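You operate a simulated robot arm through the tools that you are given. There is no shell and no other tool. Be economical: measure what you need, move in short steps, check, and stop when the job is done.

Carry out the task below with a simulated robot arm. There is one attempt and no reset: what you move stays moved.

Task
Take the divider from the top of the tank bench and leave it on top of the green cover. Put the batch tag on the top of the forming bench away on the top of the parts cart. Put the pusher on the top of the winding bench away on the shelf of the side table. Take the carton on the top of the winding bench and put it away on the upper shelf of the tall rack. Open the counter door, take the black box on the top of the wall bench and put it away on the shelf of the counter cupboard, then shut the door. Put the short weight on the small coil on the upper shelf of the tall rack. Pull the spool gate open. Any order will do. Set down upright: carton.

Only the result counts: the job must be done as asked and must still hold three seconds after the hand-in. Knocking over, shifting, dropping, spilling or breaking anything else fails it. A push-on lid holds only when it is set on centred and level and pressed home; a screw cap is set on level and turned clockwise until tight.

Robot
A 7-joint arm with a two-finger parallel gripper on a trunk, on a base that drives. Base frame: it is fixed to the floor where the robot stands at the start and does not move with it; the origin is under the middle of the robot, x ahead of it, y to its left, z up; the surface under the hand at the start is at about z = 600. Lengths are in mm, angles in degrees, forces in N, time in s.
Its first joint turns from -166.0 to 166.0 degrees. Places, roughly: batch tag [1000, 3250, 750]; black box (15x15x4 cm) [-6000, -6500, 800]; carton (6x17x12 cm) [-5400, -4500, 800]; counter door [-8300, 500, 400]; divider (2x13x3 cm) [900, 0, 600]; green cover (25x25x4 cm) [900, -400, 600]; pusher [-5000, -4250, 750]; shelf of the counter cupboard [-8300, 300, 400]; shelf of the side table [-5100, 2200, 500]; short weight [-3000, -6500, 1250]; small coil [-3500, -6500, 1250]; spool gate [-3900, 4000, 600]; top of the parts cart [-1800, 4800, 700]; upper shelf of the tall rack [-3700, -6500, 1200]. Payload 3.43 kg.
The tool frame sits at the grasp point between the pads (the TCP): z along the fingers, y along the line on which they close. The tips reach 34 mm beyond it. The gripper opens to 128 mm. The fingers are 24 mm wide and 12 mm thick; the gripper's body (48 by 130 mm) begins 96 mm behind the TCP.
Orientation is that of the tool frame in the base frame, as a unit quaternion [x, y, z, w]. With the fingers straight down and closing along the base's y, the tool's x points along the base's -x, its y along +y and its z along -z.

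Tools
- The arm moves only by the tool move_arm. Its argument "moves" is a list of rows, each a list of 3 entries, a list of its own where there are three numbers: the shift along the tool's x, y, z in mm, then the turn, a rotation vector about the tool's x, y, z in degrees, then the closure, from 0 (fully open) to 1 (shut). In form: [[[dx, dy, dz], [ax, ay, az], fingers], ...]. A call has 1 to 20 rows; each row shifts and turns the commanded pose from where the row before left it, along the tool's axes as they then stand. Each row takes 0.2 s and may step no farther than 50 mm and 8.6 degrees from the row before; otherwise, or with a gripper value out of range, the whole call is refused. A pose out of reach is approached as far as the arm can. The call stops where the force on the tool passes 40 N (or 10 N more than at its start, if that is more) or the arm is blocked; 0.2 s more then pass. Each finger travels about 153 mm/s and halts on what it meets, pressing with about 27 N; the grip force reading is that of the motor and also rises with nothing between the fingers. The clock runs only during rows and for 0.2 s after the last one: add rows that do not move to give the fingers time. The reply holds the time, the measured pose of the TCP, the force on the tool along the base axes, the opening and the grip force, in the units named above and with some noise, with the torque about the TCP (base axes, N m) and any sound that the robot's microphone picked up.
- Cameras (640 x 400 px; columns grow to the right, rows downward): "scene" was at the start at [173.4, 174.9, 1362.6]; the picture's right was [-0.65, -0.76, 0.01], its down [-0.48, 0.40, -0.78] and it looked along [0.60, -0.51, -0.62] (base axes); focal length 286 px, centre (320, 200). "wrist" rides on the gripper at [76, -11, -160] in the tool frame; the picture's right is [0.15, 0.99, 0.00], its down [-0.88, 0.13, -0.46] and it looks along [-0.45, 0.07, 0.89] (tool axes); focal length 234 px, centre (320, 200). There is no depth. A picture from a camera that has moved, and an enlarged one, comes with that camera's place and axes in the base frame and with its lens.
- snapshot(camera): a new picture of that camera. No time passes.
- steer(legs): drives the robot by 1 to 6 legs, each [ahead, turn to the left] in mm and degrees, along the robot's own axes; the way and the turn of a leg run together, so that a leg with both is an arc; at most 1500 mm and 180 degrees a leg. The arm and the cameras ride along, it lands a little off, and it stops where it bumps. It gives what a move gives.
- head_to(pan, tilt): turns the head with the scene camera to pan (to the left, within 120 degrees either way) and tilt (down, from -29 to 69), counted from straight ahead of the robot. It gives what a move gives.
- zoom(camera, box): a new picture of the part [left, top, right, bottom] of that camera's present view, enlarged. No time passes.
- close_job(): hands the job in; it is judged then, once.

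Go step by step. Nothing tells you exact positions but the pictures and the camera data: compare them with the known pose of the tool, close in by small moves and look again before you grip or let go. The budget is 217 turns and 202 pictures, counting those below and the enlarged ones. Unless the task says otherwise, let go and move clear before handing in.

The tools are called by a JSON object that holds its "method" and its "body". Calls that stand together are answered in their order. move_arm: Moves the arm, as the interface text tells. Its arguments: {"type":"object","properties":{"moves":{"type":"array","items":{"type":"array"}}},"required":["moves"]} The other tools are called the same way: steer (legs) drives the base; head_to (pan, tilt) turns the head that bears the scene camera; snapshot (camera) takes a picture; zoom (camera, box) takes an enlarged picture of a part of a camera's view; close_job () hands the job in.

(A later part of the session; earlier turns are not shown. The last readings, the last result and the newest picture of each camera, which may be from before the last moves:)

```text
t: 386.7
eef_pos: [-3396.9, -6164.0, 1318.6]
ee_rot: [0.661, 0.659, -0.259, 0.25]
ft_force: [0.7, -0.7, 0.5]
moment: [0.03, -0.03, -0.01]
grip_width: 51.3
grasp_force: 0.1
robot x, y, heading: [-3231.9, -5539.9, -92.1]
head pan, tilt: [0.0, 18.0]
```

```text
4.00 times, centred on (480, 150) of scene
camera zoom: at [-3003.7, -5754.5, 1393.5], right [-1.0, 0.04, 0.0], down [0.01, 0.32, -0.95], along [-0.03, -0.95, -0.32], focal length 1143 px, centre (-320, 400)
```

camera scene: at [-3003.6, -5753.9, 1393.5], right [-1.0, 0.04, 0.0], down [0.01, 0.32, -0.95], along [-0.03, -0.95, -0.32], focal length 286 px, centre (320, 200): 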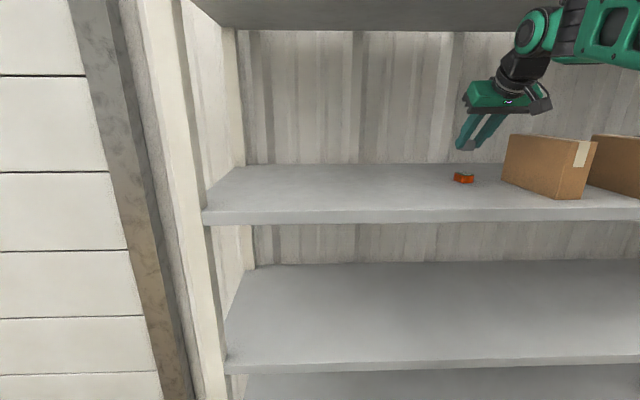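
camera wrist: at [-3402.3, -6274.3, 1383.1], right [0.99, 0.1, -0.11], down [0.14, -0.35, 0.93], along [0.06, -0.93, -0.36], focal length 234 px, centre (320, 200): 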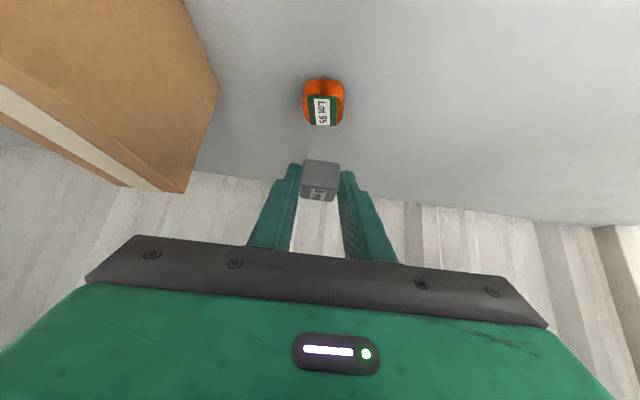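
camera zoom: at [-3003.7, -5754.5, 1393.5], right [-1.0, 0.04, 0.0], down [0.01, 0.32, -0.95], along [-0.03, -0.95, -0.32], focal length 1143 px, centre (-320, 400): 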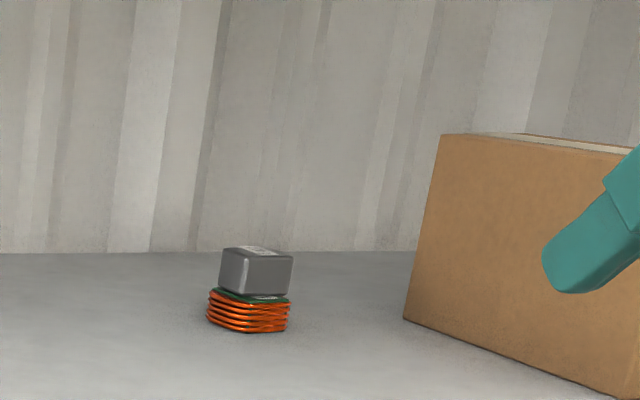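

Weight sits level on the coil. Next the pusher; I'll reach it from the south side of the winding bench.

{"method": "move_arm", "body": {"moves": [[[25, 10, -25], [0, 0, 0], 0.6], [[25, 10, -25], [0, 0, 0], 0.6], [[25, 10, -25], [0, 0, 0], 0.6], [[25, 10, -25], [0, 0, 0], 0.6]]}}

{"method": "steer", "body": {"legs": [[-110, 0], [0, -88], [1500, 0], [270, 0], [0, -90]]}}

{"method": "head_to", "body": {"pan": -10, "tilt": 40}}

{"method": "snapshot", "body": {"camera": "scene"}}

```text
t: 387.7
eef_pos: [-3357.2, -6019.9, 1327.0]
ee_rot: [0.66, 0.659, -0.259, 0.25]
ft_force: [0.7, -0.1, -0.4]
moment: [0.03, -0.01, -0.02]
grip_width: 51.2
grasp_force: 0.0
robot x, y, heading: [-3231.4, -5542.2, -91.9]
head pan, tilt: [0.0, 18.0]
```

```text
t: 406.1
eef_pos: [-4876.6, -4938.7, 1326.8]
ee_rot: [0.669, -0.65, -0.255, -0.255]
ft_force: [-0.1, 0.1, -0.5]
moment: [0.01, 0.0, 0.04]
grip_width: 51.0
grasp_force: 0.1
robot x, y, heading: [-5000.3, -5417.0, 89.6]
head pan, tilt: [0.0, 18.0]
```

```text
t: 406.9
eef_pos: [-4877.7, -4955.1, 1332.7]
ee_rot: [0.667, -0.649, -0.258, -0.261]
ft_force: [-0.4, -0.4, 0.3]
moment: [0.0, 0.05, 0.0]
grip_width: 51.1
grasp_force: 0.2
robot x, y, heading: [-5000.8, -5419.4, 89.8]
head pan, tilt: [-10.0, 40.0]
```

```text
56 pictures are left
camera scene: at [-5222.5, -5225.0, 1359.1], right [0.98, -0.18, 0.0], down [-0.11, -0.64, -0.76], along [0.14, 0.75, -0.65], focal length 286 px, centre (320, 200)
```

scene: 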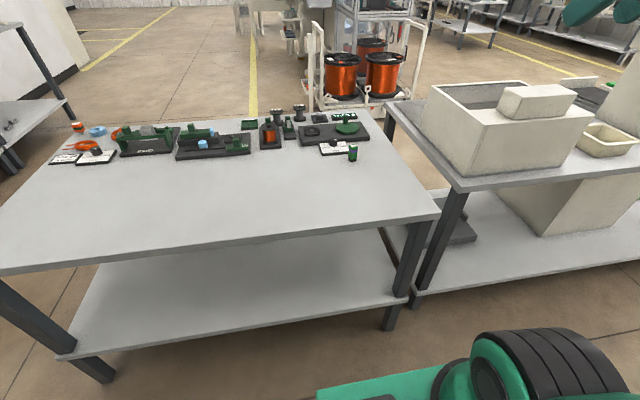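

{"method": "zoom", "body": {"camera": "scene", "box": [240, 95, 400, 175]}}

```text
4.00 times, centred on (320, 135) of scene
camera zoom: at [-5222.5, -5225.0, 1359.1], right [0.98, -0.18, 0.0], down [-0.11, -0.64, -0.76], along [0.14, 0.75, -0.65], focal length 1143 px, centre (320, 460)
```

zoom: 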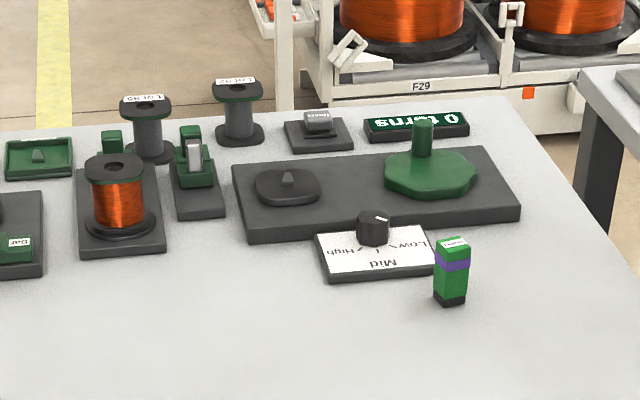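

{"method": "zoom", "body": {"camera": "scene", "box": [340, 145, 365, 175]}}

```text
13.33 times, centred on (352, 160) of scene
camera zoom: at [-5222.5, -5225.0, 1359.1], right [0.98, -0.18, 0.0], down [-0.11, -0.64, -0.76], along [0.14, 0.75, -0.65], focal length 3811 px, centre (-113, 733)
```

zoom: 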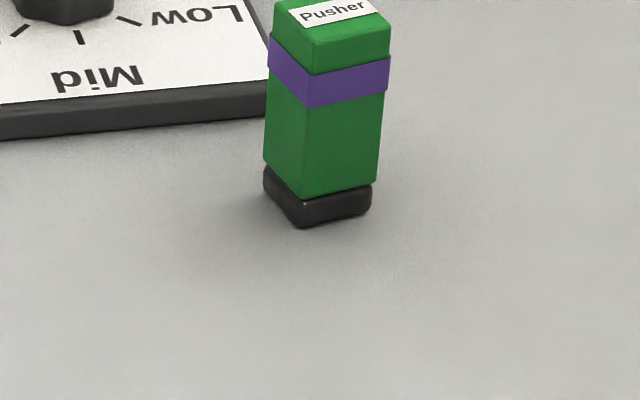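

The upright green block is labelled "Pusher", at about (-4925,-4310). I'll drive up to the bench and bring the tool to it.

{"method": "steer", "body": {"legs": [[250, 0]]}}

{"method": "move_arm", "body": {"moves": [[[8.6, 1.3, 42.6], [0, 0, 0], 0.5], [[8.6, 1.3, 42.6], [0, 0, 0], 0.5], [[8.6, 1.3, 42.6], [0, 0, 0], 0.5], [[8.6, 1.3, 42.6], [0, 0, 0], 0.5], [[8.6, 1.3, 42.6], [0, 0, 0], 0.5], [[8.6, 1.3, 42.6], [0, 0, 0], 0.5], [[8.6, 1.3, 42.6], [0, 0, 0], 0.5], [[8.6, 1.3, 42.6], [0, 0, 0], 0.5], [[8.6, 1.3, 42.6], [0, 0, 0], 0.5], [[0, 0, 0], [0, -6, 0], 0.5], [[0, 0, 0], [0, -6, 0], 0.5], [[0, 0, 0], [0, -5, 0], 0.5], [[0, 0, 0], [-6.9, 0, -4], 0.5], [[0, 0, 0], [-6.9, 0, -4], 0.5]]}}

{"method": "snapshot", "body": {"camera": "wrist"}}

```text
t: 408.8
eef_pos: [-4874.5, -4705.9, 1333.5]
ee_rot: [0.667, -0.648, -0.259, -0.26]
ft_force: [0.5, 0.1, 0.2]
moment: [-0.01, 0.04, 0.0]
grip_width: 51.2
grasp_force: 0.1
robot x, y, heading: [-5000.9, -5169.0, 89.3]
head pan, tilt: [-10.0, 40.0]
```

```text
t: 411.8
eef_pos: [-4872.8, -4459.5, 1054.8]
ee_rot: [0.699, -0.507, -0.402, -0.304]
ft_force: [-0.5, -1.2, 0.6]
moment: [-0.02, -0.04, 0.0]
grip_width: 64.1
grasp_force: 0.1
out of reach, approached as far as the arm can: row 10, 11, 12
robot x, y, heading: [-4998.0, -5173.4, 89.6]
head pan, tilt: [-10.0, 40.0]
```

```text
53 pictures are left
camera wrist: at [-4809.5, -4624.1, 1068.2], right [-0.92, -0.36, -0.15], down [-0.15, -0.01, 0.99], along [-0.36, 0.93, -0.05], focal length 234 px, centre (320, 200)
```

wrist: 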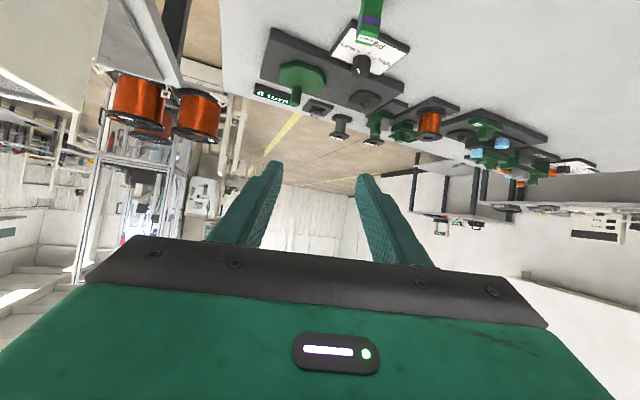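

{"method": "move_arm", "body": {"moves": [[[29.7, 5.5, 21.2], [0, 0, 0], 0.5], [[29.7, 5.5, 21.2], [0, 0, 0], 0.5], [[29.7, 5.5, 21.2], [0, 0, 0], 0.5], [[29.7, 5.5, 21.2], [0, 0, 0], 0.5], [[29.7, 5.5, 21.2], [0, 0, 0], 0.5], [[0, 0, 0], [0, 0, 0], 0.5]]}}

{"method": "snapshot", "body": {"camera": "wrist"}}

```text
t: 413.2
eef_pos: [-4864.9, -4447.6, 967.6]
ee_rot: [0.711, -0.515, -0.382, -0.289]
ft_force: [2.7, -1.8, 0.1]
moment: [0.07, 0.13, 0.27]
grip_width: 64.0
grasp_force: 0.1
out of reach, approached as far as the arm can: row 2, 3, 4, 5
robot x, y, heading: [-5002.1, -5168.0, 89.5]
head pan, tilt: [-10.0, 40.0]
```

```text
52 pictures are left
camera wrist: at [-4802.2, -4610.4, 991.7], right [-0.92, -0.37, -0.14], down [-0.17, 0.04, 0.98], along [-0.36, 0.93, -0.1], focal length 234 px, centre (320, 200)
```

wrist: 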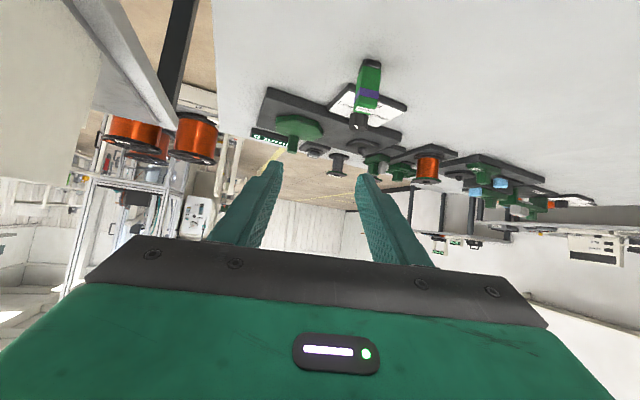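

{"method": "steer", "body": {"legs": [[-120, 0]]}}

{"method": "move_arm", "body": {"moves": [[[1, 0, 39], [0, 0, 0], 0.5], [[1, 0, 39], [0, 0, 0], 0.5], [[1, 0, 39], [0, 0, 0], 0.5], [[1, 0, 39], [0, 0, 0], 0.5], [[0, 0, 0], [0, 0, 0], 0.5]]}}

{"method": "snapshot", "body": {"camera": "wrist"}}

```text
t: 414.4
eef_pos: [-4865.6, -4569.6, 968.2]
ee_rot: [0.71, -0.516, -0.381, -0.29]
ft_force: [-0.4, -0.5, -0.2]
moment: [-0.01, 0.0, -0.03]
grip_width: 64.2
grasp_force: 0.0
robot x, y, heading: [-5001.5, -5292.3, 89.8]
head pan, tilt: [-10.0, 40.0]
```

```text
t: 415.6
eef_pos: [-4902.7, -4458.2, 890.6]
ee_rot: [0.709, -0.514, -0.384, -0.294]
ft_force: [0.0, -0.4, 0.2]
moment: [0.02, 0.0, 0.0]
grip_width: 63.8
grasp_force: 0.0
robot x, y, heading: [-4996.4, -5294.4, 89.4]
head pan, tilt: [-10.0, 40.0]
```

```text
51 pictures are left
camera wrist: at [-4839.0, -4622.0, 912.2], right [-0.92, -0.37, -0.15], down [-0.17, 0.03, 0.98], along [-0.36, 0.93, -0.09], focal length 234 px, centre (320, 200)
```

wrist: 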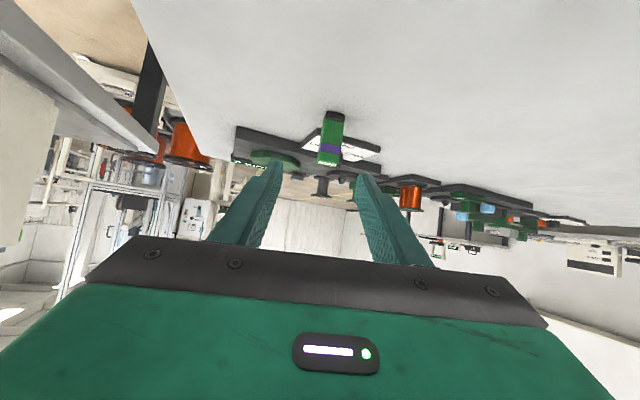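

{"method": "move_arm", "body": {"moves": [[[1, -1, 35], [0, 0, 0], 0.5], [[1, -1, 35], [0, 0, 0], 0.5], [[0, 0, 35], [0, 0, 0], 0.5], [[0, 0, 0], [0, 0, 0], 0.5]]}}

{"method": "snapshot", "body": {"camera": "wrist"}}

```text
t: 416.6
eef_pos: [-4924.9, -4373.0, 835.3]
ee_rot: [0.709, -0.513, -0.384, -0.294]
ft_force: [0.1, -0.1, 0.0]
moment: [-0.02, 0.0, 0.0]
grip_width: 63.6
grasp_force: 0.0
robot x, y, heading: [-4997.3, -5292.3, 89.8]
head pan, tilt: [-10.0, 40.0]
```

```text
50 pictures are left
camera wrist: at [-4863.1, -4536.4, 857.0], right [-0.92, -0.37, -0.15], down [-0.17, 0.03, 0.98], along [-0.36, 0.93, -0.09], focal length 234 px, centre (320, 200)
```

wrist: 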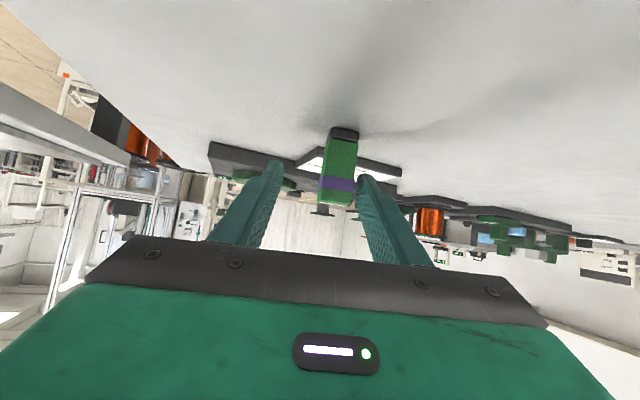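

{"method": "move_arm", "body": {"moves": [[[0, 13, 0], [0, 0, 0], 0.5], [[0, 0, 15], [0, 0, 0], 0.5], [[0, 0, 14], [0, 0, 0], 0.5], [[0, 0, 0], [0, 0, 0], 0.5]]}}

{"method": "snapshot", "body": {"camera": "wrist"}}

```text
t: 417.6
eef_pos: [-4945.0, -4351.9, 817.7]
ee_rot: [0.709, -0.514, -0.383, -0.294]
ft_force: [-0.5, 0.5, 0.7]
moment: [-0.02, -0.03, 0.01]
grip_width: 63.9
grasp_force: 0.0
robot x, y, heading: [-5002.8, -5292.1, 89.6]
head pan, tilt: [-10.0, 40.0]
```

```text
49 pictures are left
camera wrist: at [-4882.2, -4516.8, 840.2], right [-0.92, -0.37, -0.15], down [-0.17, 0.03, 0.98], along [-0.36, 0.93, -0.09], focal length 234 px, centre (320, 200)
```

wrist: 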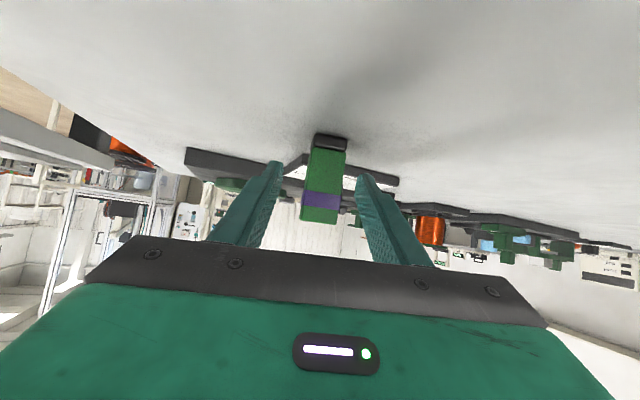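

{"method": "move_arm", "body": {"moves": [[[0, 0, 0], [0, 0, 0], 0.7], [[0, 0, 0], [0, 0, 0], 0.95], [[0, 0, 0], [0, 0, 0], 0.95], [[0, 0, 0], [0, 0, 0], 0.95], [[-8, 0, -5], [0, 0, 0], 0.95], [[-17, 0, -10], [0, 0, 0], 0.95], [[-25, 0, -15], [0, 0, 0], 0.95], [[0, 0, 0], [0, 0, 0], 0.95]]}}

{"method": "snapshot", "body": {"camera": "wrist"}}

```text
t: 419.4
eef_pos: [-4947.4, -4350.9, 876.1]
ee_rot: [0.709, -0.514, -0.383, -0.294]
ft_force: [0.7, 0.0, -0.2]
moment: [0.02, 0.0, -0.02]
grip_width: 23.0
grasp_force: 26.6
robot x, y, heading: [-4999.6, -5291.5, 89.9]
head pan, tilt: [-10.0, 40.0]
```

```text
48 pictures are left
camera wrist: at [-4883.9, -4514.4, 897.4], right [-0.92, -0.37, -0.15], down [-0.17, 0.03, 0.98], along [-0.36, 0.93, -0.09], focal length 234 px, centre (320, 200)
```

wrist: 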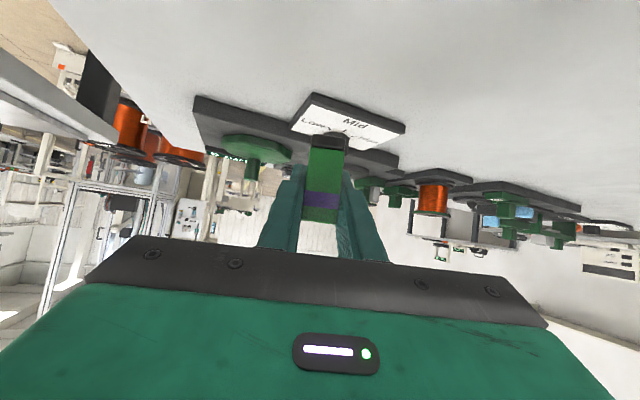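

{"method": "move_arm", "body": {"moves": [[[-20, 0, -20], [0, 5, 0], 0.95], [[-20, 0, -20], [0, 5, 0], 0.95], [[0, 0, 0], [0, 5, 0], 0.95], [[0, 0, 0], [5.5, 0, 5.9], 0.95], [[0, 0, 0], [5.5, 0, 5.9], 0.95], [[1.4, -4.3, -45], [0, 0, 0], 0.95], [[1.4, -4.3, -45], [0, 0, 0], 0.95], [[1.4, -4.3, -45], [0, 0, 0], 0.95], [[1.4, -4.3, -45], [0, 0, 0], 0.95], [[1.4, -4.3, -45], [0, 0, 0], 0.95], [[1.4, -4.3, -45], [0, 0, 0], 0.95], [[1.4, -4.3, -45], [0, 0, 0], 0.95], [[1.4, -4.3, -45], [0, 0, 0], 0.95], [[1.4, -4.3, -45], [0, 0, 0], 0.95], [[1.4, -4.3, -45], [0, 0, 0], 0.95], [[1.4, -4.3, -45], [0, 0, 0], 0.95], [[1.4, -4.3, -45], [0, 0, 0], 0.95]]}}

```text
t: 423.0
eef_pos: [-4892.9, -4743.1, 1313.5]
ee_rot: [0.668, -0.648, -0.255, -0.264]
ft_force: [0.4, 0.9, -0.2]
moment: [-0.01, -0.01, -0.02]
grip_width: 23.5
grasp_force: 27.0
robot x, y, heading: [-4999.7, -5296.6, 89.9]
head pan, tilt: [-10.0, 40.0]
```

{"method": "steer", "body": {"legs": [[-130, 0], [0, 90], [1500, 0], [315, 0], [0, -90], [1500, 0]]}}

{"method": "head_to", "body": {"pan": 0, "tilt": 12}}

{"method": "snapshot", "body": {"camera": "scene"}}

```text
t: 449.2
eef_pos: [-6771.2, -3414.9, 1313.8]
ee_rot: [0.679, -0.635, -0.261, -0.26]
ft_force: [-0.6, -0.2, -0.2]
moment: [0.0, 0.02, -0.03]
grip_width: 23.5
grasp_force: 26.7
robot x, y, heading: [-6861.1, -3968.0, 91.7]
head pan, tilt: [-10.0, 40.0]
```

```text
t: 450.1
eef_pos: [-6770.9, -3431.0, 1320.9]
ee_rot: [0.678, -0.634, -0.264, -0.264]
ft_force: [0.7, 0.7, -0.4]
moment: [-0.02, 0.0, 0.0]
grip_width: 23.4
grasp_force: 26.8
robot x, y, heading: [-6859.9, -3965.1, 91.9]
head pan, tilt: [0.0, 12.0]
```

```text
47 pictures are left
camera scene: at [-7102.7, -3772.0, 1403.2], right [1.0, 0.03, 0.0], down [0.01, -0.22, -0.97], along [-0.03, 0.97, -0.22], focal length 286 px, centre (320, 200)
```

scene: 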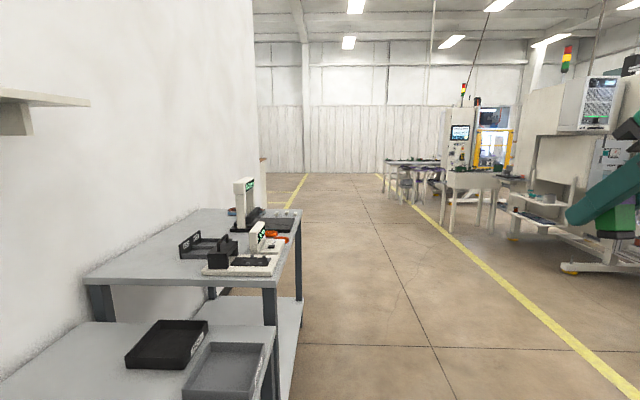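

{"method": "steer", "body": {"legs": [[1500, 0], [1500, 0], [1300, 0]]}}

{"method": "head_to", "body": {"pan": -30, "tilt": 15}}

{"method": "snapshot", "body": {"camera": "scene"}}

```text
t: 471.0
eef_pos: [-6924.6, 873.0, 1321.0]
ee_rot: [0.686, -0.624, -0.269, -0.261]
ft_force: [1.0, 0.1, -0.4]
moment: [0.02, 0.0, 0.0]
grip_width: 23.4
grasp_force: 27.0
robot x, y, heading: [-6999.3, 334.1, 93.2]
head pan, tilt: [0.0, 12.0]
```

```text
t: 472.0
eef_pos: [-6924.4, 857.2, 1326.9]
ee_rot: [0.684, -0.623, -0.272, -0.264]
ft_force: [-0.1, 0.6, -0.4]
moment: [0.01, 0.0, -0.03]
grip_width: 23.5
grasp_force: 26.7
robot x, y, heading: [-7001.5, 334.8, 93.3]
head pan, tilt: [-30.0, 15.0]
```

```text
46 pictures are left
camera scene: at [-7200.8, 514.6, 1398.6], right [0.89, -0.45, 0.01], down [-0.12, -0.24, -0.96], along [0.43, 0.86, -0.27], focal length 286 px, centre (320, 200)
```

scene: 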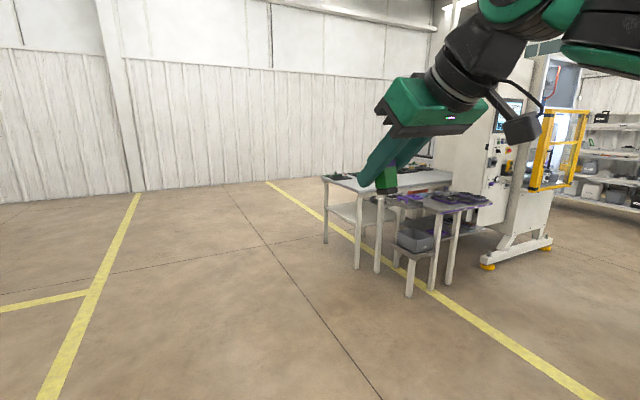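

{"method": "zoom", "body": {"camera": "scene", "box": [310, 160, 510, 310]}}

```text
2.67 times, centred on (410, 235) of scene
camera zoom: at [-7200.8, 514.6, 1398.6], right [0.89, -0.45, 0.01], down [-0.12, -0.24, -0.96], along [0.43, 0.86, -0.27], focal length 762 px, centre (80, 107)
```

zoom: 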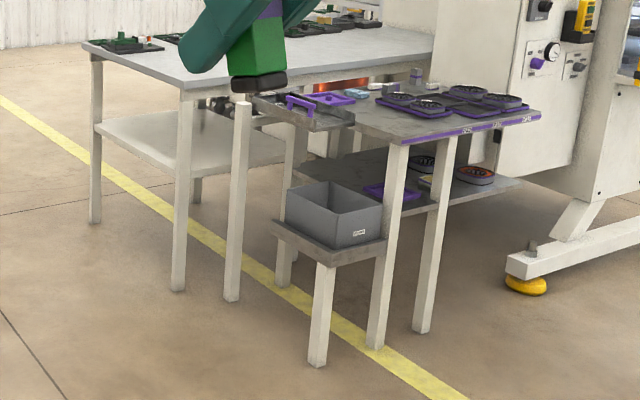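

{"method": "steer", "body": {"legs": [[0, -93], [1500, 0], [400, 0], [0, 90]]}}

{"method": "head_to", "body": {"pan": 0, "tilt": 28}}

{"method": "snapshot", "body": {"camera": "scene"}}

```text
t: 482.7
eef_pos: [-5158.7, 191.6, 1318.4]
ee_rot: [-0.006, 0.928, -0.01, 0.372]
ft_force: [-3.1, -0.8, 1.4]
moment: [0.04, -0.14, -0.05]
grip_width: 23.6
grasp_force: 27.0
robot x, y, heading: [-5693.2, 311.6, -0.9]
head pan, tilt: [-30.0, 15.0]
stopped in leg 2: the robot was blocked; the commanded pose is now the measured one
```

```text
t: 483.6
eef_pos: [-5157.3, 191.5, 1316.7]
ee_rot: [-0.007, 0.928, -0.009, 0.371]
ft_force: [-1.4, -1.3, 0.1]
moment: [0.01, -0.03, 0.0]
grip_width: 23.3
grasp_force: 26.7
robot x, y, heading: [-5696.7, 311.9, -0.9]
head pan, tilt: [0.0, 28.0]
```

```text
44 pictures are left
camera scene: at [-5530.4, 544.6, 1382.6], right [-0.02, -1.0, 0.0], down [-0.46, 0.01, -0.89], along [0.89, -0.02, -0.46], focal length 286 px, centre (320, 200)
```

scene: 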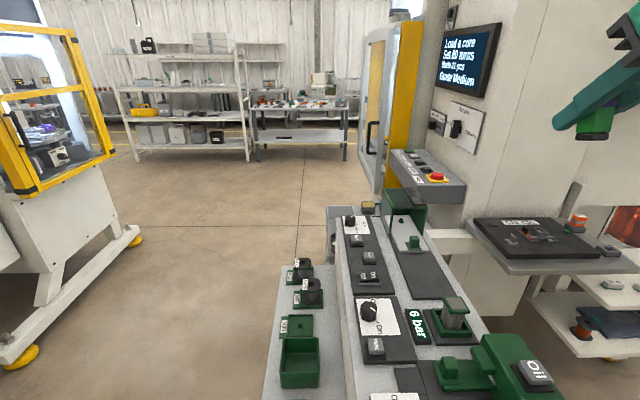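

{"method": "steer", "body": {"legs": [[-300, 0], [0, 65.4], [1035, 0], [0, -4]]}}

{"method": "head_to", "body": {"pan": -10, "tilt": 42}}

{"method": "snapshot", "body": {"camera": "scene"}}

```text
t: 494.5
eef_pos: [-5159.3, 1670.2, 1315.5]
ee_rot: [-0.472, 0.799, 0.179, 0.327]
ft_force: [-0.3, -0.5, 0.1]
moment: [-0.01, -0.02, 0.01]
grip_width: 23.6
grasp_force: 27.2
robot x, y, heading: [-5530.1, 1257.0, 59.4]
head pan, tilt: [0.0, 28.0]
```

```text
t: 495.3
eef_pos: [-5167.5, 1656.5, 1323.0]
ee_rot: [-0.471, 0.798, 0.18, 0.331]
ft_force: [-0.1, 0.8, -0.4]
moment: [0.01, 0.04, 0.0]
grip_width: 23.3
grasp_force: 26.6
robot x, y, heading: [-5527.4, 1257.4, 59.4]
head pan, tilt: [-10.0, 42.0]
```

```text
43 pictures are left
camera scene: at [-5624.2, 1537.9, 1356.1], right [0.76, -0.65, 0.0], down [-0.44, -0.52, -0.73], along [0.48, 0.56, -0.68], focal length 286 px, centre (320, 200)
```

scene: 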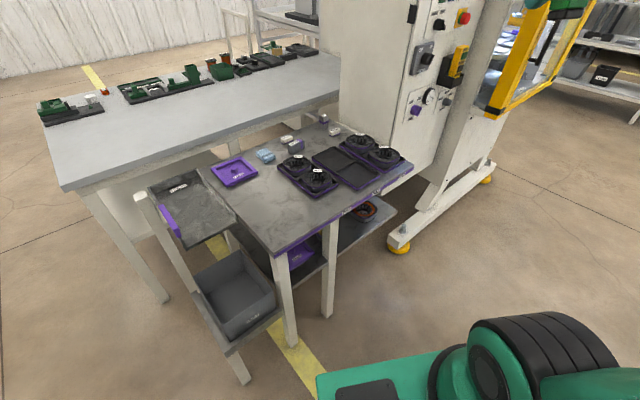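

{"method": "steer", "body": {"legs": [[-200, 0]]}}

{"method": "move_arm", "body": {"moves": [[[14.1, 4.9, 43.4], [0, 0, 0], 0.95], [[14.1, 4.9, 43.4], [0, 0, 0], 0.95], [[14.1, 4.9, 43.4], [0, 0, 0], 0.95], [[14.1, 4.9, 43.4], [0, 0, 0], 0.95], [[14.1, 4.9, 43.4], [0, 0, 0], 0.95], [[14.1, 4.9, 43.4], [0, 0, 0], 0.95], [[14.1, 4.9, 43.4], [0, 0, 0], 0.95], [[14.1, 4.9, 43.4], [0, 0, 0], 0.95], [[14.1, 4.9, 43.4], [0, 0, 0], 0.95], [[14.1, 4.9, 43.4], [0, 0, 0], 0.95], [[14.1, 4.9, 43.4], [0, 0, 0], 0.95], [[14.1, 4.9, 43.4], [0, 0, 0], 0.95], [[14.1, 4.9, 43.4], [0, 0, 0], 0.95], [[14.1, 4.9, 43.4], [0, 0, 0], 0.95], [[14.1, 4.9, 43.4], [0, 0, 0], 0.95], [[14.1, 4.9, 43.4], [0, 0, 0], 0.95], [[14.1, 4.9, 43.4], [0, 0, 0], 0.95], [[0, 0, 0], [0, -6.7, 0], 0.95], [[0, 0, 0], [0, -6.7, 0], 0.95], [[0, 0, 0], [0, 0, 0], 0.95]]}}

{"method": "snapshot", "body": {"camera": "wrist"}}

{"method": "snapshot", "body": {"camera": "scene"}}

```text
t: 496.9
eef_pos: [-5272.3, 1478.7, 1322.9]
ee_rot: [-0.471, 0.798, 0.181, 0.331]
ft_force: [0.3, 0.1, 0.1]
moment: [0.01, 0.0, -0.01]
grip_width: 23.5
grasp_force: 26.8
robot x, y, heading: [-5637.0, 1082.8, 59.5]
head pan, tilt: [-10.0, 42.0]
```

```text
t: 501.1
eef_pos: [-5158.9, 1811.0, 642.1]
ee_rot: [-0.444, 0.751, 0.237, 0.427]
ft_force: [-0.1, 0.1, -0.8]
moment: [0.02, -0.06, 0.02]
grip_width: 23.3
grasp_force: 27.2
out of reach, approached as far as the arm can: row 8, 9
robot x, y, heading: [-5631.6, 1083.7, 59.3]
head pan, tilt: [-10.0, 42.0]
```

```text
42 pictures are left
camera wrist: at [-5237.9, 1653.7, 661.9], right [-0.9, 0.42, -0.15], down [-0.1, 0.14, 0.99], along [0.43, 0.9, -0.08], focal length 234 px, centre (320, 200)
```

wrist: 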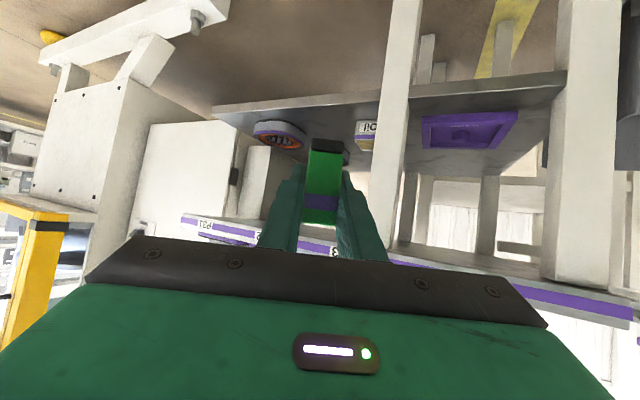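

```text
41 pictures are left
camera scene: at [-5729.0, 1360.6, 1356.1], right [0.76, -0.65, 0.0], down [-0.44, -0.52, -0.73], along [0.48, 0.56, -0.68], focal length 286 px, centre (320, 200)
```

scene: 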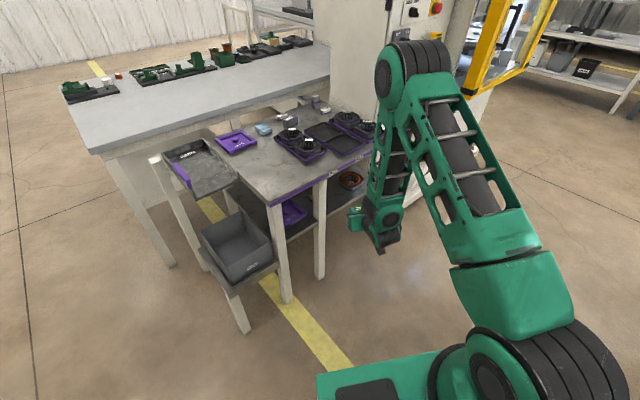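

{"method": "move_arm", "body": {"moves": [[[28, 1, 17], [0, 0, 0], 0.95], [[28, 1, 17], [0, 0, 0], 0.95], [[28, 0, 17], [0, 0, 0], 0.95], [[0, 0, 0], [0, 0, 0], 0.95]]}}

{"method": "steer", "body": {"legs": [[150, 0]]}}

{"method": "snapshot", "body": {"camera": "wrist"}}

```text
t: 502.1
eef_pos: [-5159.4, 1809.4, 542.7]
ee_rot: [-0.445, 0.751, 0.238, 0.426]
ft_force: [0.1, -0.4, -0.6]
moment: [0.0, 0.01, 0.02]
grip_width: 23.4
grasp_force: 26.8
robot x, y, heading: [-5633.7, 1083.7, 59.3]
head pan, tilt: [-10.0, 42.0]
```

```text
t: 503.5
eef_pos: [-5082.7, 1940.9, 543.1]
ee_rot: [-0.446, 0.75, 0.237, 0.426]
ft_force: [0.4, -0.4, -1.3]
moment: [0.04, -0.03, 0.01]
grip_width: 23.5
grasp_force: 26.7
robot x, y, heading: [-5560.3, 1215.7, 59.3]
head pan, tilt: [-10.0, 42.0]
```

```text
40 pictures are left
camera wrist: at [-5159.8, 1782.4, 562.6], right [-0.9, 0.42, -0.15], down [-0.1, 0.14, 0.99], along [0.43, 0.9, -0.08], focal length 234 px, centre (320, 200)
```

wrist: 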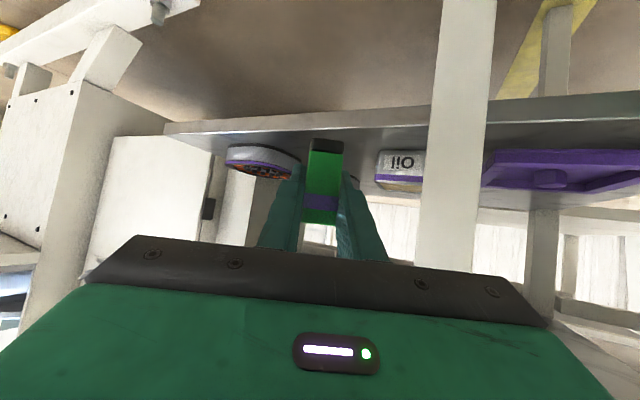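

{"method": "steer", "body": {"legs": [[92, 0]]}}

{"method": "snapshot", "body": {"camera": "wrist"}}

```text
t: 504.6
eef_pos: [-5037.9, 2015.2, 555.0]
ee_rot: [-0.444, 0.748, 0.241, 0.431]
ft_force: [0.9, -0.1, -0.9]
moment: [-0.02, -0.01, 0.0]
grip_width: 23.6
grasp_force: 26.8
robot x, y, heading: [-5511.4, 1290.6, 59.4]
head pan, tilt: [-10.0, 42.0]
```

```text
39 pictures are left
camera wrist: at [-5115.0, 1855.6, 571.5], right [-0.9, 0.42, -0.15], down [-0.1, 0.13, 0.99], along [0.43, 0.9, -0.07], focal length 234 px, centre (320, 200)
```

wrist: 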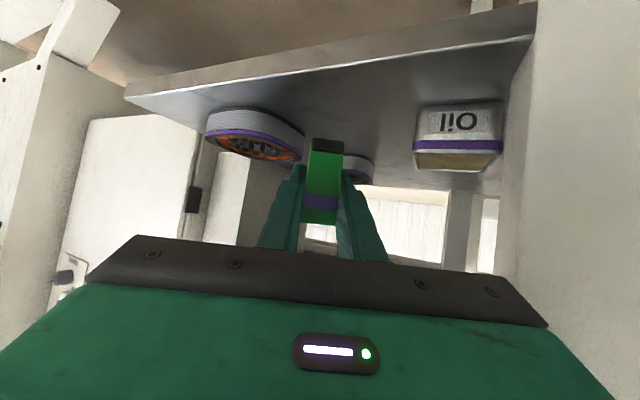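

{"method": "move_arm", "body": {"moves": [[[8.6, 0, 5.1], [0, 1.4, 0], 0.95], [[8.6, 0, 5.1], [0, 0, 0], 0.95], [[6, 0, 3.6], [0, 0, 0], 0.95], [[0, 0, 0], [0, 0, 0], 0.95], [[2.6, 0, 1.5], [0, 0, 0], 0.95], [[0, 0, 0], [0, 0, 0], 0.95], [[2.6, 0, 1.5], [0, 0, 0], 0.95], [[0, 0, 0], [0, 0, 0], 0.95]]}}

```text
t: 506.4
eef_pos: [-5039.9, 2007.0, 530.6]
ee_rot: [-0.446, 0.75, 0.238, 0.426]
ft_force: [-0.4, 0.0, 0.0]
moment: [-0.02, 0.02, 0.04]
grip_width: 23.3
grasp_force: 26.8
robot x, y, heading: [-5507.9, 1294.1, 59.3]
head pan, tilt: [-10.0, 42.0]
```

{"method": "move_arm", "body": {"moves": [[[-9, 0, 14], [0, 0, 0], 0.95], [[2.6, 0, 1.5], [0, 0, 0], 0.95], [[2.6, 0, 1.5], [0, 0, 0], 0.95], [[0, 0, 0], [0, 0, 0], 0.95], [[2.6, 0, 1.5], [0, 0, 0], 0.95], [[0, 0, 0], [0, 0, 0], 0.95], [[2.6, 0, 1.5], [0, 0, 0], 0.95], [[0, 0, 0], [0, 0, 0], 0.95]]}}

{"method": "snapshot", "body": {"camera": "wrist"}}

```text
t: 508.2
eef_pos: [-5032.4, 2021.6, 519.4]
ee_rot: [-0.446, 0.75, 0.238, 0.427]
ft_force: [-0.3, -0.9, -0.4]
moment: [-0.01, -0.01, -0.03]
grip_width: 23.5
grasp_force: 26.9
robot x, y, heading: [-5508.0, 1291.7, 59.4]
head pan, tilt: [-10.0, 42.0]
```

```text
38 pictures are left
camera wrist: at [-5109.2, 1863.4, 539.2], right [-0.9, 0.42, -0.15], down [-0.1, 0.14, 0.99], along [0.43, 0.9, -0.08], focal length 234 px, centre (320, 200)
```

wrist: 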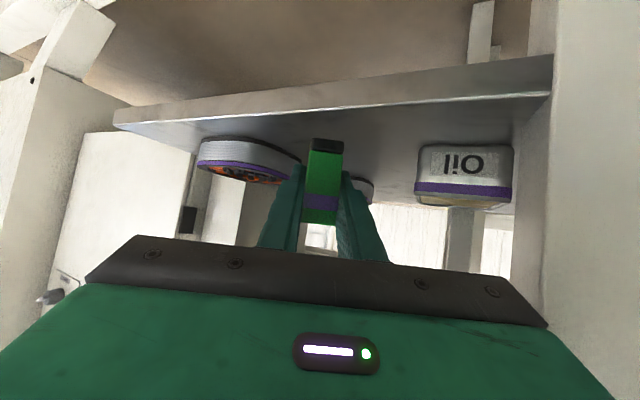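

{"method": "move_arm", "body": {"moves": [[[1.8, 0, 1], [0, 0, 0], 0.95], [[0, 0, 0], [0, 0, 0], 0.95], [[1.8, 0, 1], [0, 0, 0], 0.95], [[0, 0, 0], [0, 0, 0], 0.95], [[1.8, 0, 1], [0, 0, 0], 0.95], [[0, 0, 0], [0, 0, 0], 0.95], [[1.8, 0, 1], [0, 0, 0], 0.95], [[0, 0, 0], [0, 0, 0], 0.95]]}}

```text
t: 510.0
eef_pos: [-5032.5, 2020.7, 511.1]
ee_rot: [-0.445, 0.75, 0.237, 0.427]
ft_force: [-0.1, 0.0, -0.8]
moment: [0.03, -0.02, 0.0]
grip_width: 23.5
grasp_force: 27.3
robot x, y, heading: [-5515.9, 1293.4, 59.3]
head pan, tilt: [-10.0, 42.0]
```

{"method": "move_arm", "body": {"moves": [[[1.8, 0, 1], [0, 0, 0], 0.95], [[0, 0, 0], [0, 0, 0], 0.95], [[1.8, 0, 1], [0, 0, 0], 0.95], [[0, 0, 0], [0, 0, 0], 0.95], [[1.8, 0, 1], [0, 0, 0], 0.95], [[0, 0, 0], [0, 0, 0], 0.95], [[1.8, 0, 1], [0, 0, 0], 0.95], [[0, 0, 0], [0, 0, 0], 0.95]]}}

```text
t: 511.8
eef_pos: [-5032.2, 2021.8, 505.3]
ee_rot: [-0.446, 0.749, 0.239, 0.428]
ft_force: [6.6, 2.8, 29.3]
moment: [0.0, 0.16, -0.02]
grip_width: 23.7
grasp_force: 26.6
robot x, y, heading: [-5508.9, 1290.2, 59.2]
head pan, tilt: [-10.0, 42.0]
```

{"method": "move_arm", "body": {"moves": [[[-1.7, 0, -1], [0, 0, 0], 0.95], [[0, 0, 0], [0, 0, 0], 0.85], [[0, 0, 0], [0, 0, 0], 0.7], [[0, 0, 0], [0, 0, 0], 0.65], [[0, 0, 0], [0, 0, 0], 0.65]]}}

{"method": "steer", "body": {"legs": [[-300, 0]]}}

{"method": "snapshot", "body": {"camera": "wrist"}}

```text
t: 513.0
eef_pos: [-5031.8, 2019.9, 504.7]
ee_rot: [-0.445, 0.75, 0.237, 0.427]
ft_force: [1.0, -0.3, 0.4]
moment: [-0.01, -0.02, 0.01]
grip_width: 44.6
grasp_force: 0.1
robot x, y, heading: [-5509.9, 1292.1, 59.1]
head pan, tilt: [-10.0, 42.0]
```

```text
t: 515.1
eef_pos: [-5182.3, 1757.5, 505.7]
ee_rot: [-0.442, 0.752, 0.236, 0.429]
ft_force: [-0.7, 0.1, 0.2]
moment: [0.0, -0.03, 0.0]
grip_width: 44.9
grasp_force: 0.0
robot x, y, heading: [-5668.8, 1033.2, 59.3]
head pan, tilt: [-10.0, 42.0]
```

```text
37 pictures are left
camera wrist: at [-5260.3, 1600.2, 525.2], right [-0.89, 0.42, -0.15], down [-0.1, 0.14, 0.99], along [0.44, 0.9, -0.08], focal length 234 px, centre (320, 200)
```

wrist: 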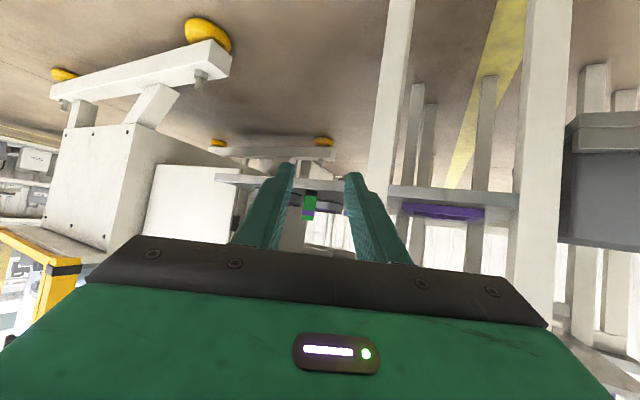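

Pusher is standing on the shelf. Next I'll raise the arm and drive west to the counter.

{"method": "move_arm", "body": {"moves": [[[-24, 0, -40], [0, 0, 0], 0.5], [[-24, 0, -40], [0, 0, 0], 0.5], [[-24, 0, -40], [0, 0, 0], 0.5], [[-24, 0, -40], [0, 0, 0], 0.5], [[-24, 0, -40], [0, 0, 0], 0.5], [[-24, 0, -40], [0, 0, 0], 0.5], [[-24, 0, -40], [0, 0, 0], 0.5], [[-24, 0, -40], [0, 0, 0], 0.5], [[-24, 0, -40], [0, 0, 0], 0.5], [[-24, 0, -40], [0, 0, 0], 0.5], [[0, 0, 0], [0, 7, 0], 0.5], [[0, 0, 0], [0, 7, 0], 0.5]]}}

{"method": "steer", "body": {"legs": [[-100, 0], [0, 120.7], [1350, 0]]}}

{"method": "head_to", "body": {"pan": 10, "tilt": 20}}

{"method": "snapshot", "body": {"camera": "scene"}}

```text
t: 517.7
eef_pos: [-5220.0, 1693.5, 630.7]
ee_rot: [-0.468, 0.796, 0.183, 0.337]
ft_force: [-0.5, 0.7, 0.3]
moment: [0.03, 0.02, 0.0]
grip_width: 64.0
grasp_force: 0.0
out of reach, approached as far as the arm can: row 3, 4, 5, 6, 7, 8, 9, 10
robot x, y, heading: [-5665.0, 1035.1, 59.0]
head pan, tilt: [-10.0, 42.0]
```

```text
t: 521.7
eef_pos: [-5964.5, 1688.6, 651.0]
ee_rot: [0.769, -0.502, -0.324, -0.227]
ft_force: [0.4, 0.4, -1.5]
moment: [0.02, 0.02, 0.05]
grip_width: 64.1
grasp_force: 0.0
robot x, y, heading: [-5700.2, 955.5, 111.6]
head pan, tilt: [-10.0, 42.0]
stopped in leg 2: the robot was blocked; the commanded pose is now the measured one
```

```text
t: 522.5
eef_pos: [-5964.6, 1689.1, 651.5]
ee_rot: [0.768, -0.502, -0.325, -0.228]
ft_force: [0.0, -0.9, -0.6]
moment: [-0.01, 0.01, -0.05]
grip_width: 64.0
grasp_force: 0.0
robot x, y, heading: [-5700.1, 952.6, 111.7]
head pan, tilt: [10.0, 20.0]
```

```text
36 pictures are left
camera scene: at [-6009.0, 1047.3, 1390.2], right [0.85, 0.52, 0.0], down [0.18, -0.3, -0.93], along [-0.49, 0.8, -0.36], focal length 286 px, centre (320, 200)
```

scene: 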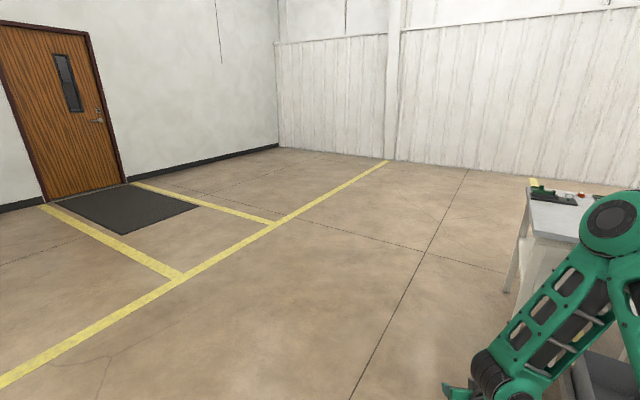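

{"method": "move_arm", "body": {"moves": [[[-32, 0, -31], [0, 0, 0], 0.5], [[-32, 0, -31], [0, 0, 0], 0.5], [[-32, 0, -31], [0, 0, 0], 0.5], [[-32, 0, -31], [0, 0, 0], 0.5], [[-32, 0, -31], [0, 0, 0], 0.5], [[-32, 0, -31], [0, 0, 0], 0.5], [[-32, 0, -31], [0, 0, 0], 0.5], [[-32, 0, -31], [0, 0, 0], 0.5], [[-32, 0, -31], [0, 0, 0], 0.5], [[-32, 0, -31], [0, 0, 0], 0.5]]}}

{"method": "steer", "body": {"legs": [[200, 0], [0, 68], [1200, 0]]}}

{"method": "head_to", "body": {"pan": 20, "tilt": 20}}

{"method": "snapshot", "body": {"camera": "scene"}}

```text
t: 524.7
eef_pos: [-5973.6, 1676.1, 1097.8]
ee_rot: [0.769, -0.502, -0.324, -0.228]
ft_force: [-0.4, 0.1, 0.0]
moment: [0.0, 0.02, 0.0]
grip_width: 63.9
grasp_force: 0.0
robot x, y, heading: [-5698.5, 950.2, 111.3]
head pan, tilt: [10.0, 20.0]
```

```text
t: 535.5
eef_pos: [-7742.8, 1143.8, 1096.8]
ee_rot: [0.917, 0.02, -0.397, -0.004]
ft_force: [-0.6, -0.6, 0.2]
moment: [0.03, 0.01, 0.04]
grip_width: 64.3
grasp_force: 0.0
robot x, y, heading: [-6968.5, 1136.3, -179.5]
head pan, tilt: [10.0, 20.0]
```

```text
t: 536.2
eef_pos: [-7728.6, 1143.9, 1107.0]
ee_rot: [0.915, 0.019, -0.402, -0.006]
ft_force: [-0.1, -0.8, 1.0]
moment: [-0.01, -0.02, 0.0]
grip_width: 64.2
grasp_force: 0.0
robot x, y, heading: [-6971.1, 1137.8, -179.8]
head pan, tilt: [20.0, 20.0]
```

```text
35 pictures are left
camera scene: at [-7165.2, 869.1, 1390.4], right [-0.35, 0.94, 0.0], down [0.33, 0.12, -0.94], along [-0.88, -0.33, -0.35], focal length 286 px, centre (320, 200)
```

scene: 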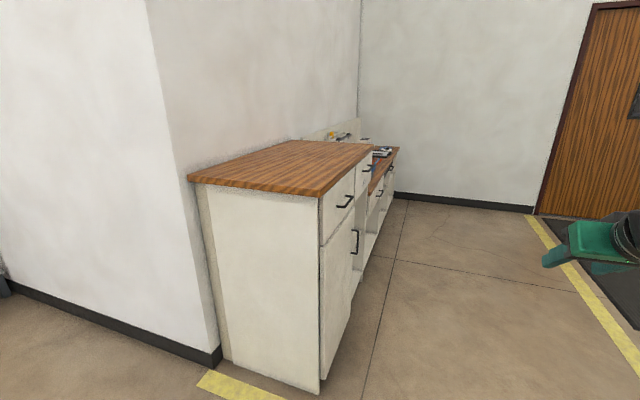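

The counter's front faces north (y≈526) with its door handle at about (-8600, 545, 600), hinged on the east side. I'll position the robot in front of it.

{"method": "steer", "body": {"legs": [[0, -14], [1500, 0], [50, 0], [0, 104]]}}

{"method": "head_to", "body": {"pan": -10, "tilt": 40}}

{"method": "snapshot", "body": {"camera": "scene"}}

{"method": "snapshot", "body": {"camera": "wrist"}}

```text
t: 550.0
eef_pos: [-8469.5, 725.8, 1107.3]
ee_rot: [0.631, 0.663, -0.288, 0.282]
ft_force: [0.1, 0.0, -0.1]
moment: [-0.03, -0.02, 0.01]
grip_width: 64.1
grasp_force: 0.1
robot x, y, heading: [-8490.5, 1484.1, -88.8]
head pan, tilt: [20.0, 20.0]
```

```text
t: 551.0
eef_pos: [-8470.4, 739.2, 1115.3]
ee_rot: [0.63, 0.661, -0.291, 0.286]
ft_force: [-0.8, 0.0, -0.6]
moment: [-0.01, 0.03, 0.01]
grip_width: 64.1
grasp_force: 0.1
robot x, y, heading: [-8487.7, 1488.7, -89.2]
head pan, tilt: [-10.0, 40.0]
```

```text
34 pictures are left
camera scene: at [-8266.3, 1296.6, 1359.0], right [-0.99, 0.16, 0.0], down [0.1, 0.64, -0.76], along [-0.12, -0.75, -0.65], focal length 286 px, centre (320, 200)
```

scene: 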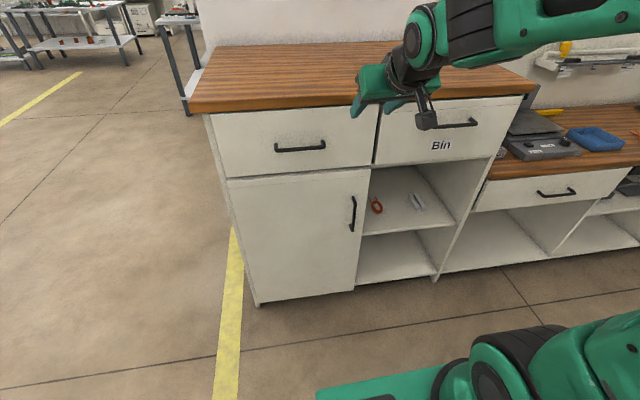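

```text
33 pictures are left
camera wrist: at [-8486.0, 909.3, 1166.6], right [0.98, 0.13, -0.13], down [0.16, -0.24, 0.96], along [0.1, -0.96, -0.26], focal length 234 px, centre (320, 200)
```

wrist: 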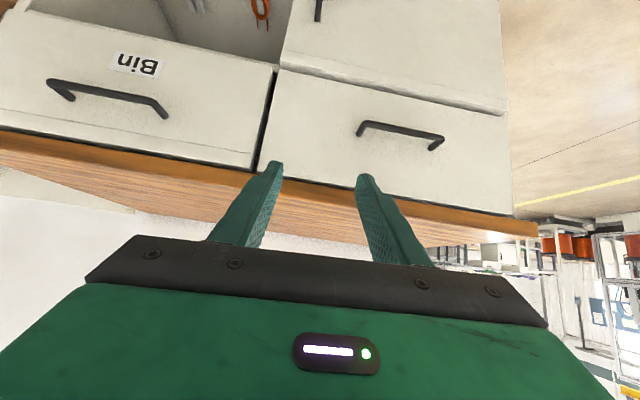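

{"method": "move_arm", "body": {"moves": [[[26.3, -4.6, 35.4], [0, 0, 0], 0.5], [[26.3, -4.6, 35.4], [0, 0, 0], 0.5], [[26.3, -4.6, 35.4], [0, 0, 0], 0.5], [[26.3, -4.6, 35.4], [0, 0, 0], 0.5], [[26.3, -4.6, 35.4], [0, 0, 0], 0.5], [[26.3, -4.6, 35.4], [0, 0, 0], 0.5], [[26.3, -4.6, 35.4], [0, 0, 0], 0.5], [[26.3, -4.6, 35.4], [0, 0, 0], 0.5], [[26.3, -4.6, 35.4], [0, 0, 0], 0.5], [[26.3, -4.6, 35.4], [0, 0, 0], 0.5], [[26.3, -4.6, 35.4], [0, 0, 0], 0.5], [[0, 0, 0], [0, -6.5, 0], 0.5], [[0, 0, 0], [0, -6.5, 0], 0.5], [[0, 0, 0], [0, 0, 0], 0.5]]}}

{"method": "snapshot", "body": {"camera": "wrist"}}

```text
t: 554.0
eef_pos: [-8527.6, 640.9, 642.8]
ee_rot: [0.592, 0.624, -0.361, 0.36]
ft_force: [0.1, -0.2, 0.3]
moment: [0.0, -0.01, 0.01]
grip_width: 64.1
grasp_force: 0.1
robot x, y, heading: [-8488.2, 1485.4, -89.0]
head pan, tilt: [-10.0, 40.0]
```

```text
32 pictures are left
camera wrist: at [-8545.9, 816.5, 653.6], right [0.98, 0.11, -0.15], down [0.16, -0.02, 0.99], along [0.1, -0.99, -0.04], focal length 234 px, centre (320, 200)
```

wrist: 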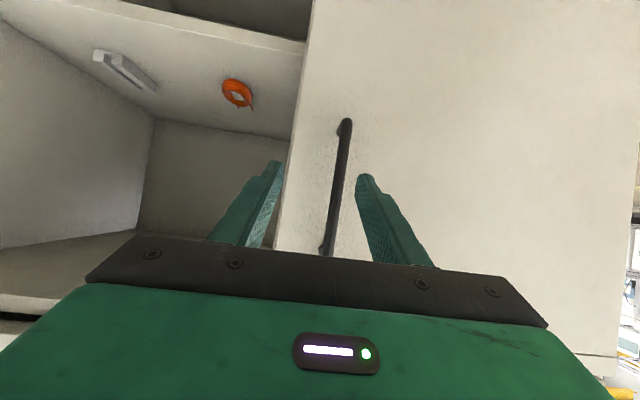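

{"method": "move_arm", "body": {"moves": [[[0, 15, 0], [0, 0, 0], 0.5], [[0, 15, 0], [0, 0, 0], 0.5], [[-6, 0, 25], [0, 0, 0], 0.5], [[-6, 0, 25], [0, 0, 0], 0.5], [[-6, 0, 25], [0, 0, 0], 0.5], [[-5, 0, 20], [0, 0, 0], 0.5], [[0, 0, 0], [0, 0, 0], 0.5]]}}

{"method": "snapshot", "body": {"camera": "wrist"}}

```text
t: 555.2
eef_pos: [-8496.2, 587.8, 630.4]
ee_rot: [0.591, 0.624, -0.362, 0.36]
ft_force: [0.3, 0.4, 0.0]
moment: [-0.02, 0.0, 0.01]
grip_width: 64.0
grasp_force: 0.1
robot x, y, heading: [-8486.0, 1486.5, -89.0]
head pan, tilt: [-10.0, 40.0]
stopped in row 5: the force on the tool passed its limit at 126 N (the readings are from after the stop); the commanded pose is now the measured one
```

```text
31 pictures are left
camera wrist: at [-8514.8, 763.7, 643.0], right [0.98, 0.11, -0.15], down [0.16, -0.02, 0.99], along [0.11, -0.99, -0.03], focal length 234 px, centre (320, 200)
```

wrist: 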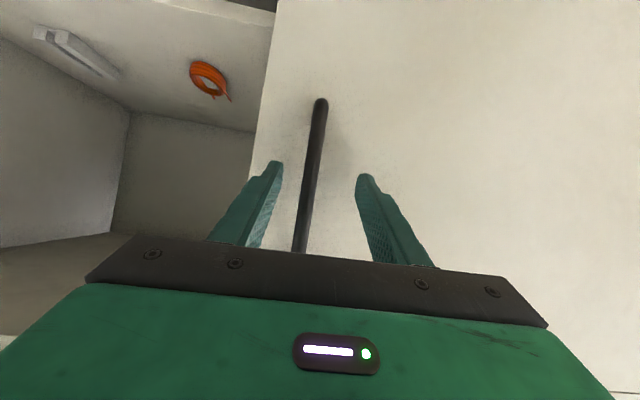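

{"method": "move_arm", "body": {"moves": [[[0, -4, 5], [0, 0, 0], 0.5], [[0, 0, 0], [0, 0, 0], 0.85], [[0, 0, 0], [0, 0, 0], 1], [[0, 0, 0], [0, 0, 0], 1], [[0, 0, 0], [0, 0, 0], 1]]}}

```text
t: 556.4
eef_pos: [-8504.7, 592.1, 635.6]
ee_rot: [0.592, 0.624, -0.362, 0.359]
ft_force: [5.8, -5.4, -44.5]
moment: [0.33, -1.29, 0.04]
grip_width: 12.3
grasp_force: 45.5
robot x, y, heading: [-8487.6, 1485.2, -89.3]
head pan, tilt: [-10.0, 40.0]
stopped in row 5: the force on the tool passed its limit at 41 N (the readings are from after the stop); the commanded pose is now the measured one
```

{"method": "move_arm", "body": {"moves": [[[8, 2, -15], [2.2, 0, 1.2], 1], [[8, 2, -15], [2.2, 0, 1.2], 1], [[8, 2, -15], [2.2, 0, 1.2], 1], [[0, 0, 0], [0, 0, 0], 1]]}}

```text
t: 557.4
eef_pos: [-8495.9, 638.6, 640.0]
ee_rot: [0.628, 0.582, -0.388, 0.341]
ft_force: [20.0, -4.4, -29.5]
moment: [0.14, -1.29, 0.05]
grip_width: 12.4
grasp_force: 45.1
robot x, y, heading: [-8489.2, 1484.1, -89.3]
head pan, tilt: [-10.0, 40.0]
```

{"method": "move_arm", "body": {"moves": [[[15, 3, -28], [4, 0, 2.2], 1], [[15, 3, -28], [4, 0, 2.2], 1], [[15, 3, -28], [4, 0, 2.2], 1], [[0, 0, 0], [0, 0, 0], 1]]}}

{"method": "snapshot", "body": {"camera": "scene"}}

```text
t: 558.2
eef_pos: [-8465.0, 726.0, 647.2]
ee_rot: [0.681, 0.512, -0.42, 0.313]
ft_force: [20.2, -10.1, -44.5]
moment: [0.05, -0.55, 0.07]
grip_width: 11.7
grasp_force: 44.9
robot x, y, heading: [-8486.5, 1482.7, -89.1]
head pan, tilt: [-10.0, 40.0]
stopped in row 3: the force on the tool passed its limit at 51 N (the readings are from after the stop); the commanded pose is now the measured one
```

```text
30 pictures are left
camera scene: at [-8265.8, 1294.3, 1358.6], right [-0.99, 0.16, 0.0], down [0.1, 0.65, -0.76], along [-0.12, -0.75, -0.65], focal length 286 px, centre (320, 200)
```

scene: 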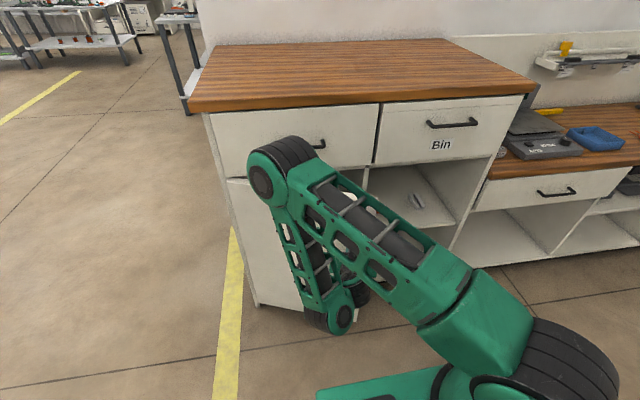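

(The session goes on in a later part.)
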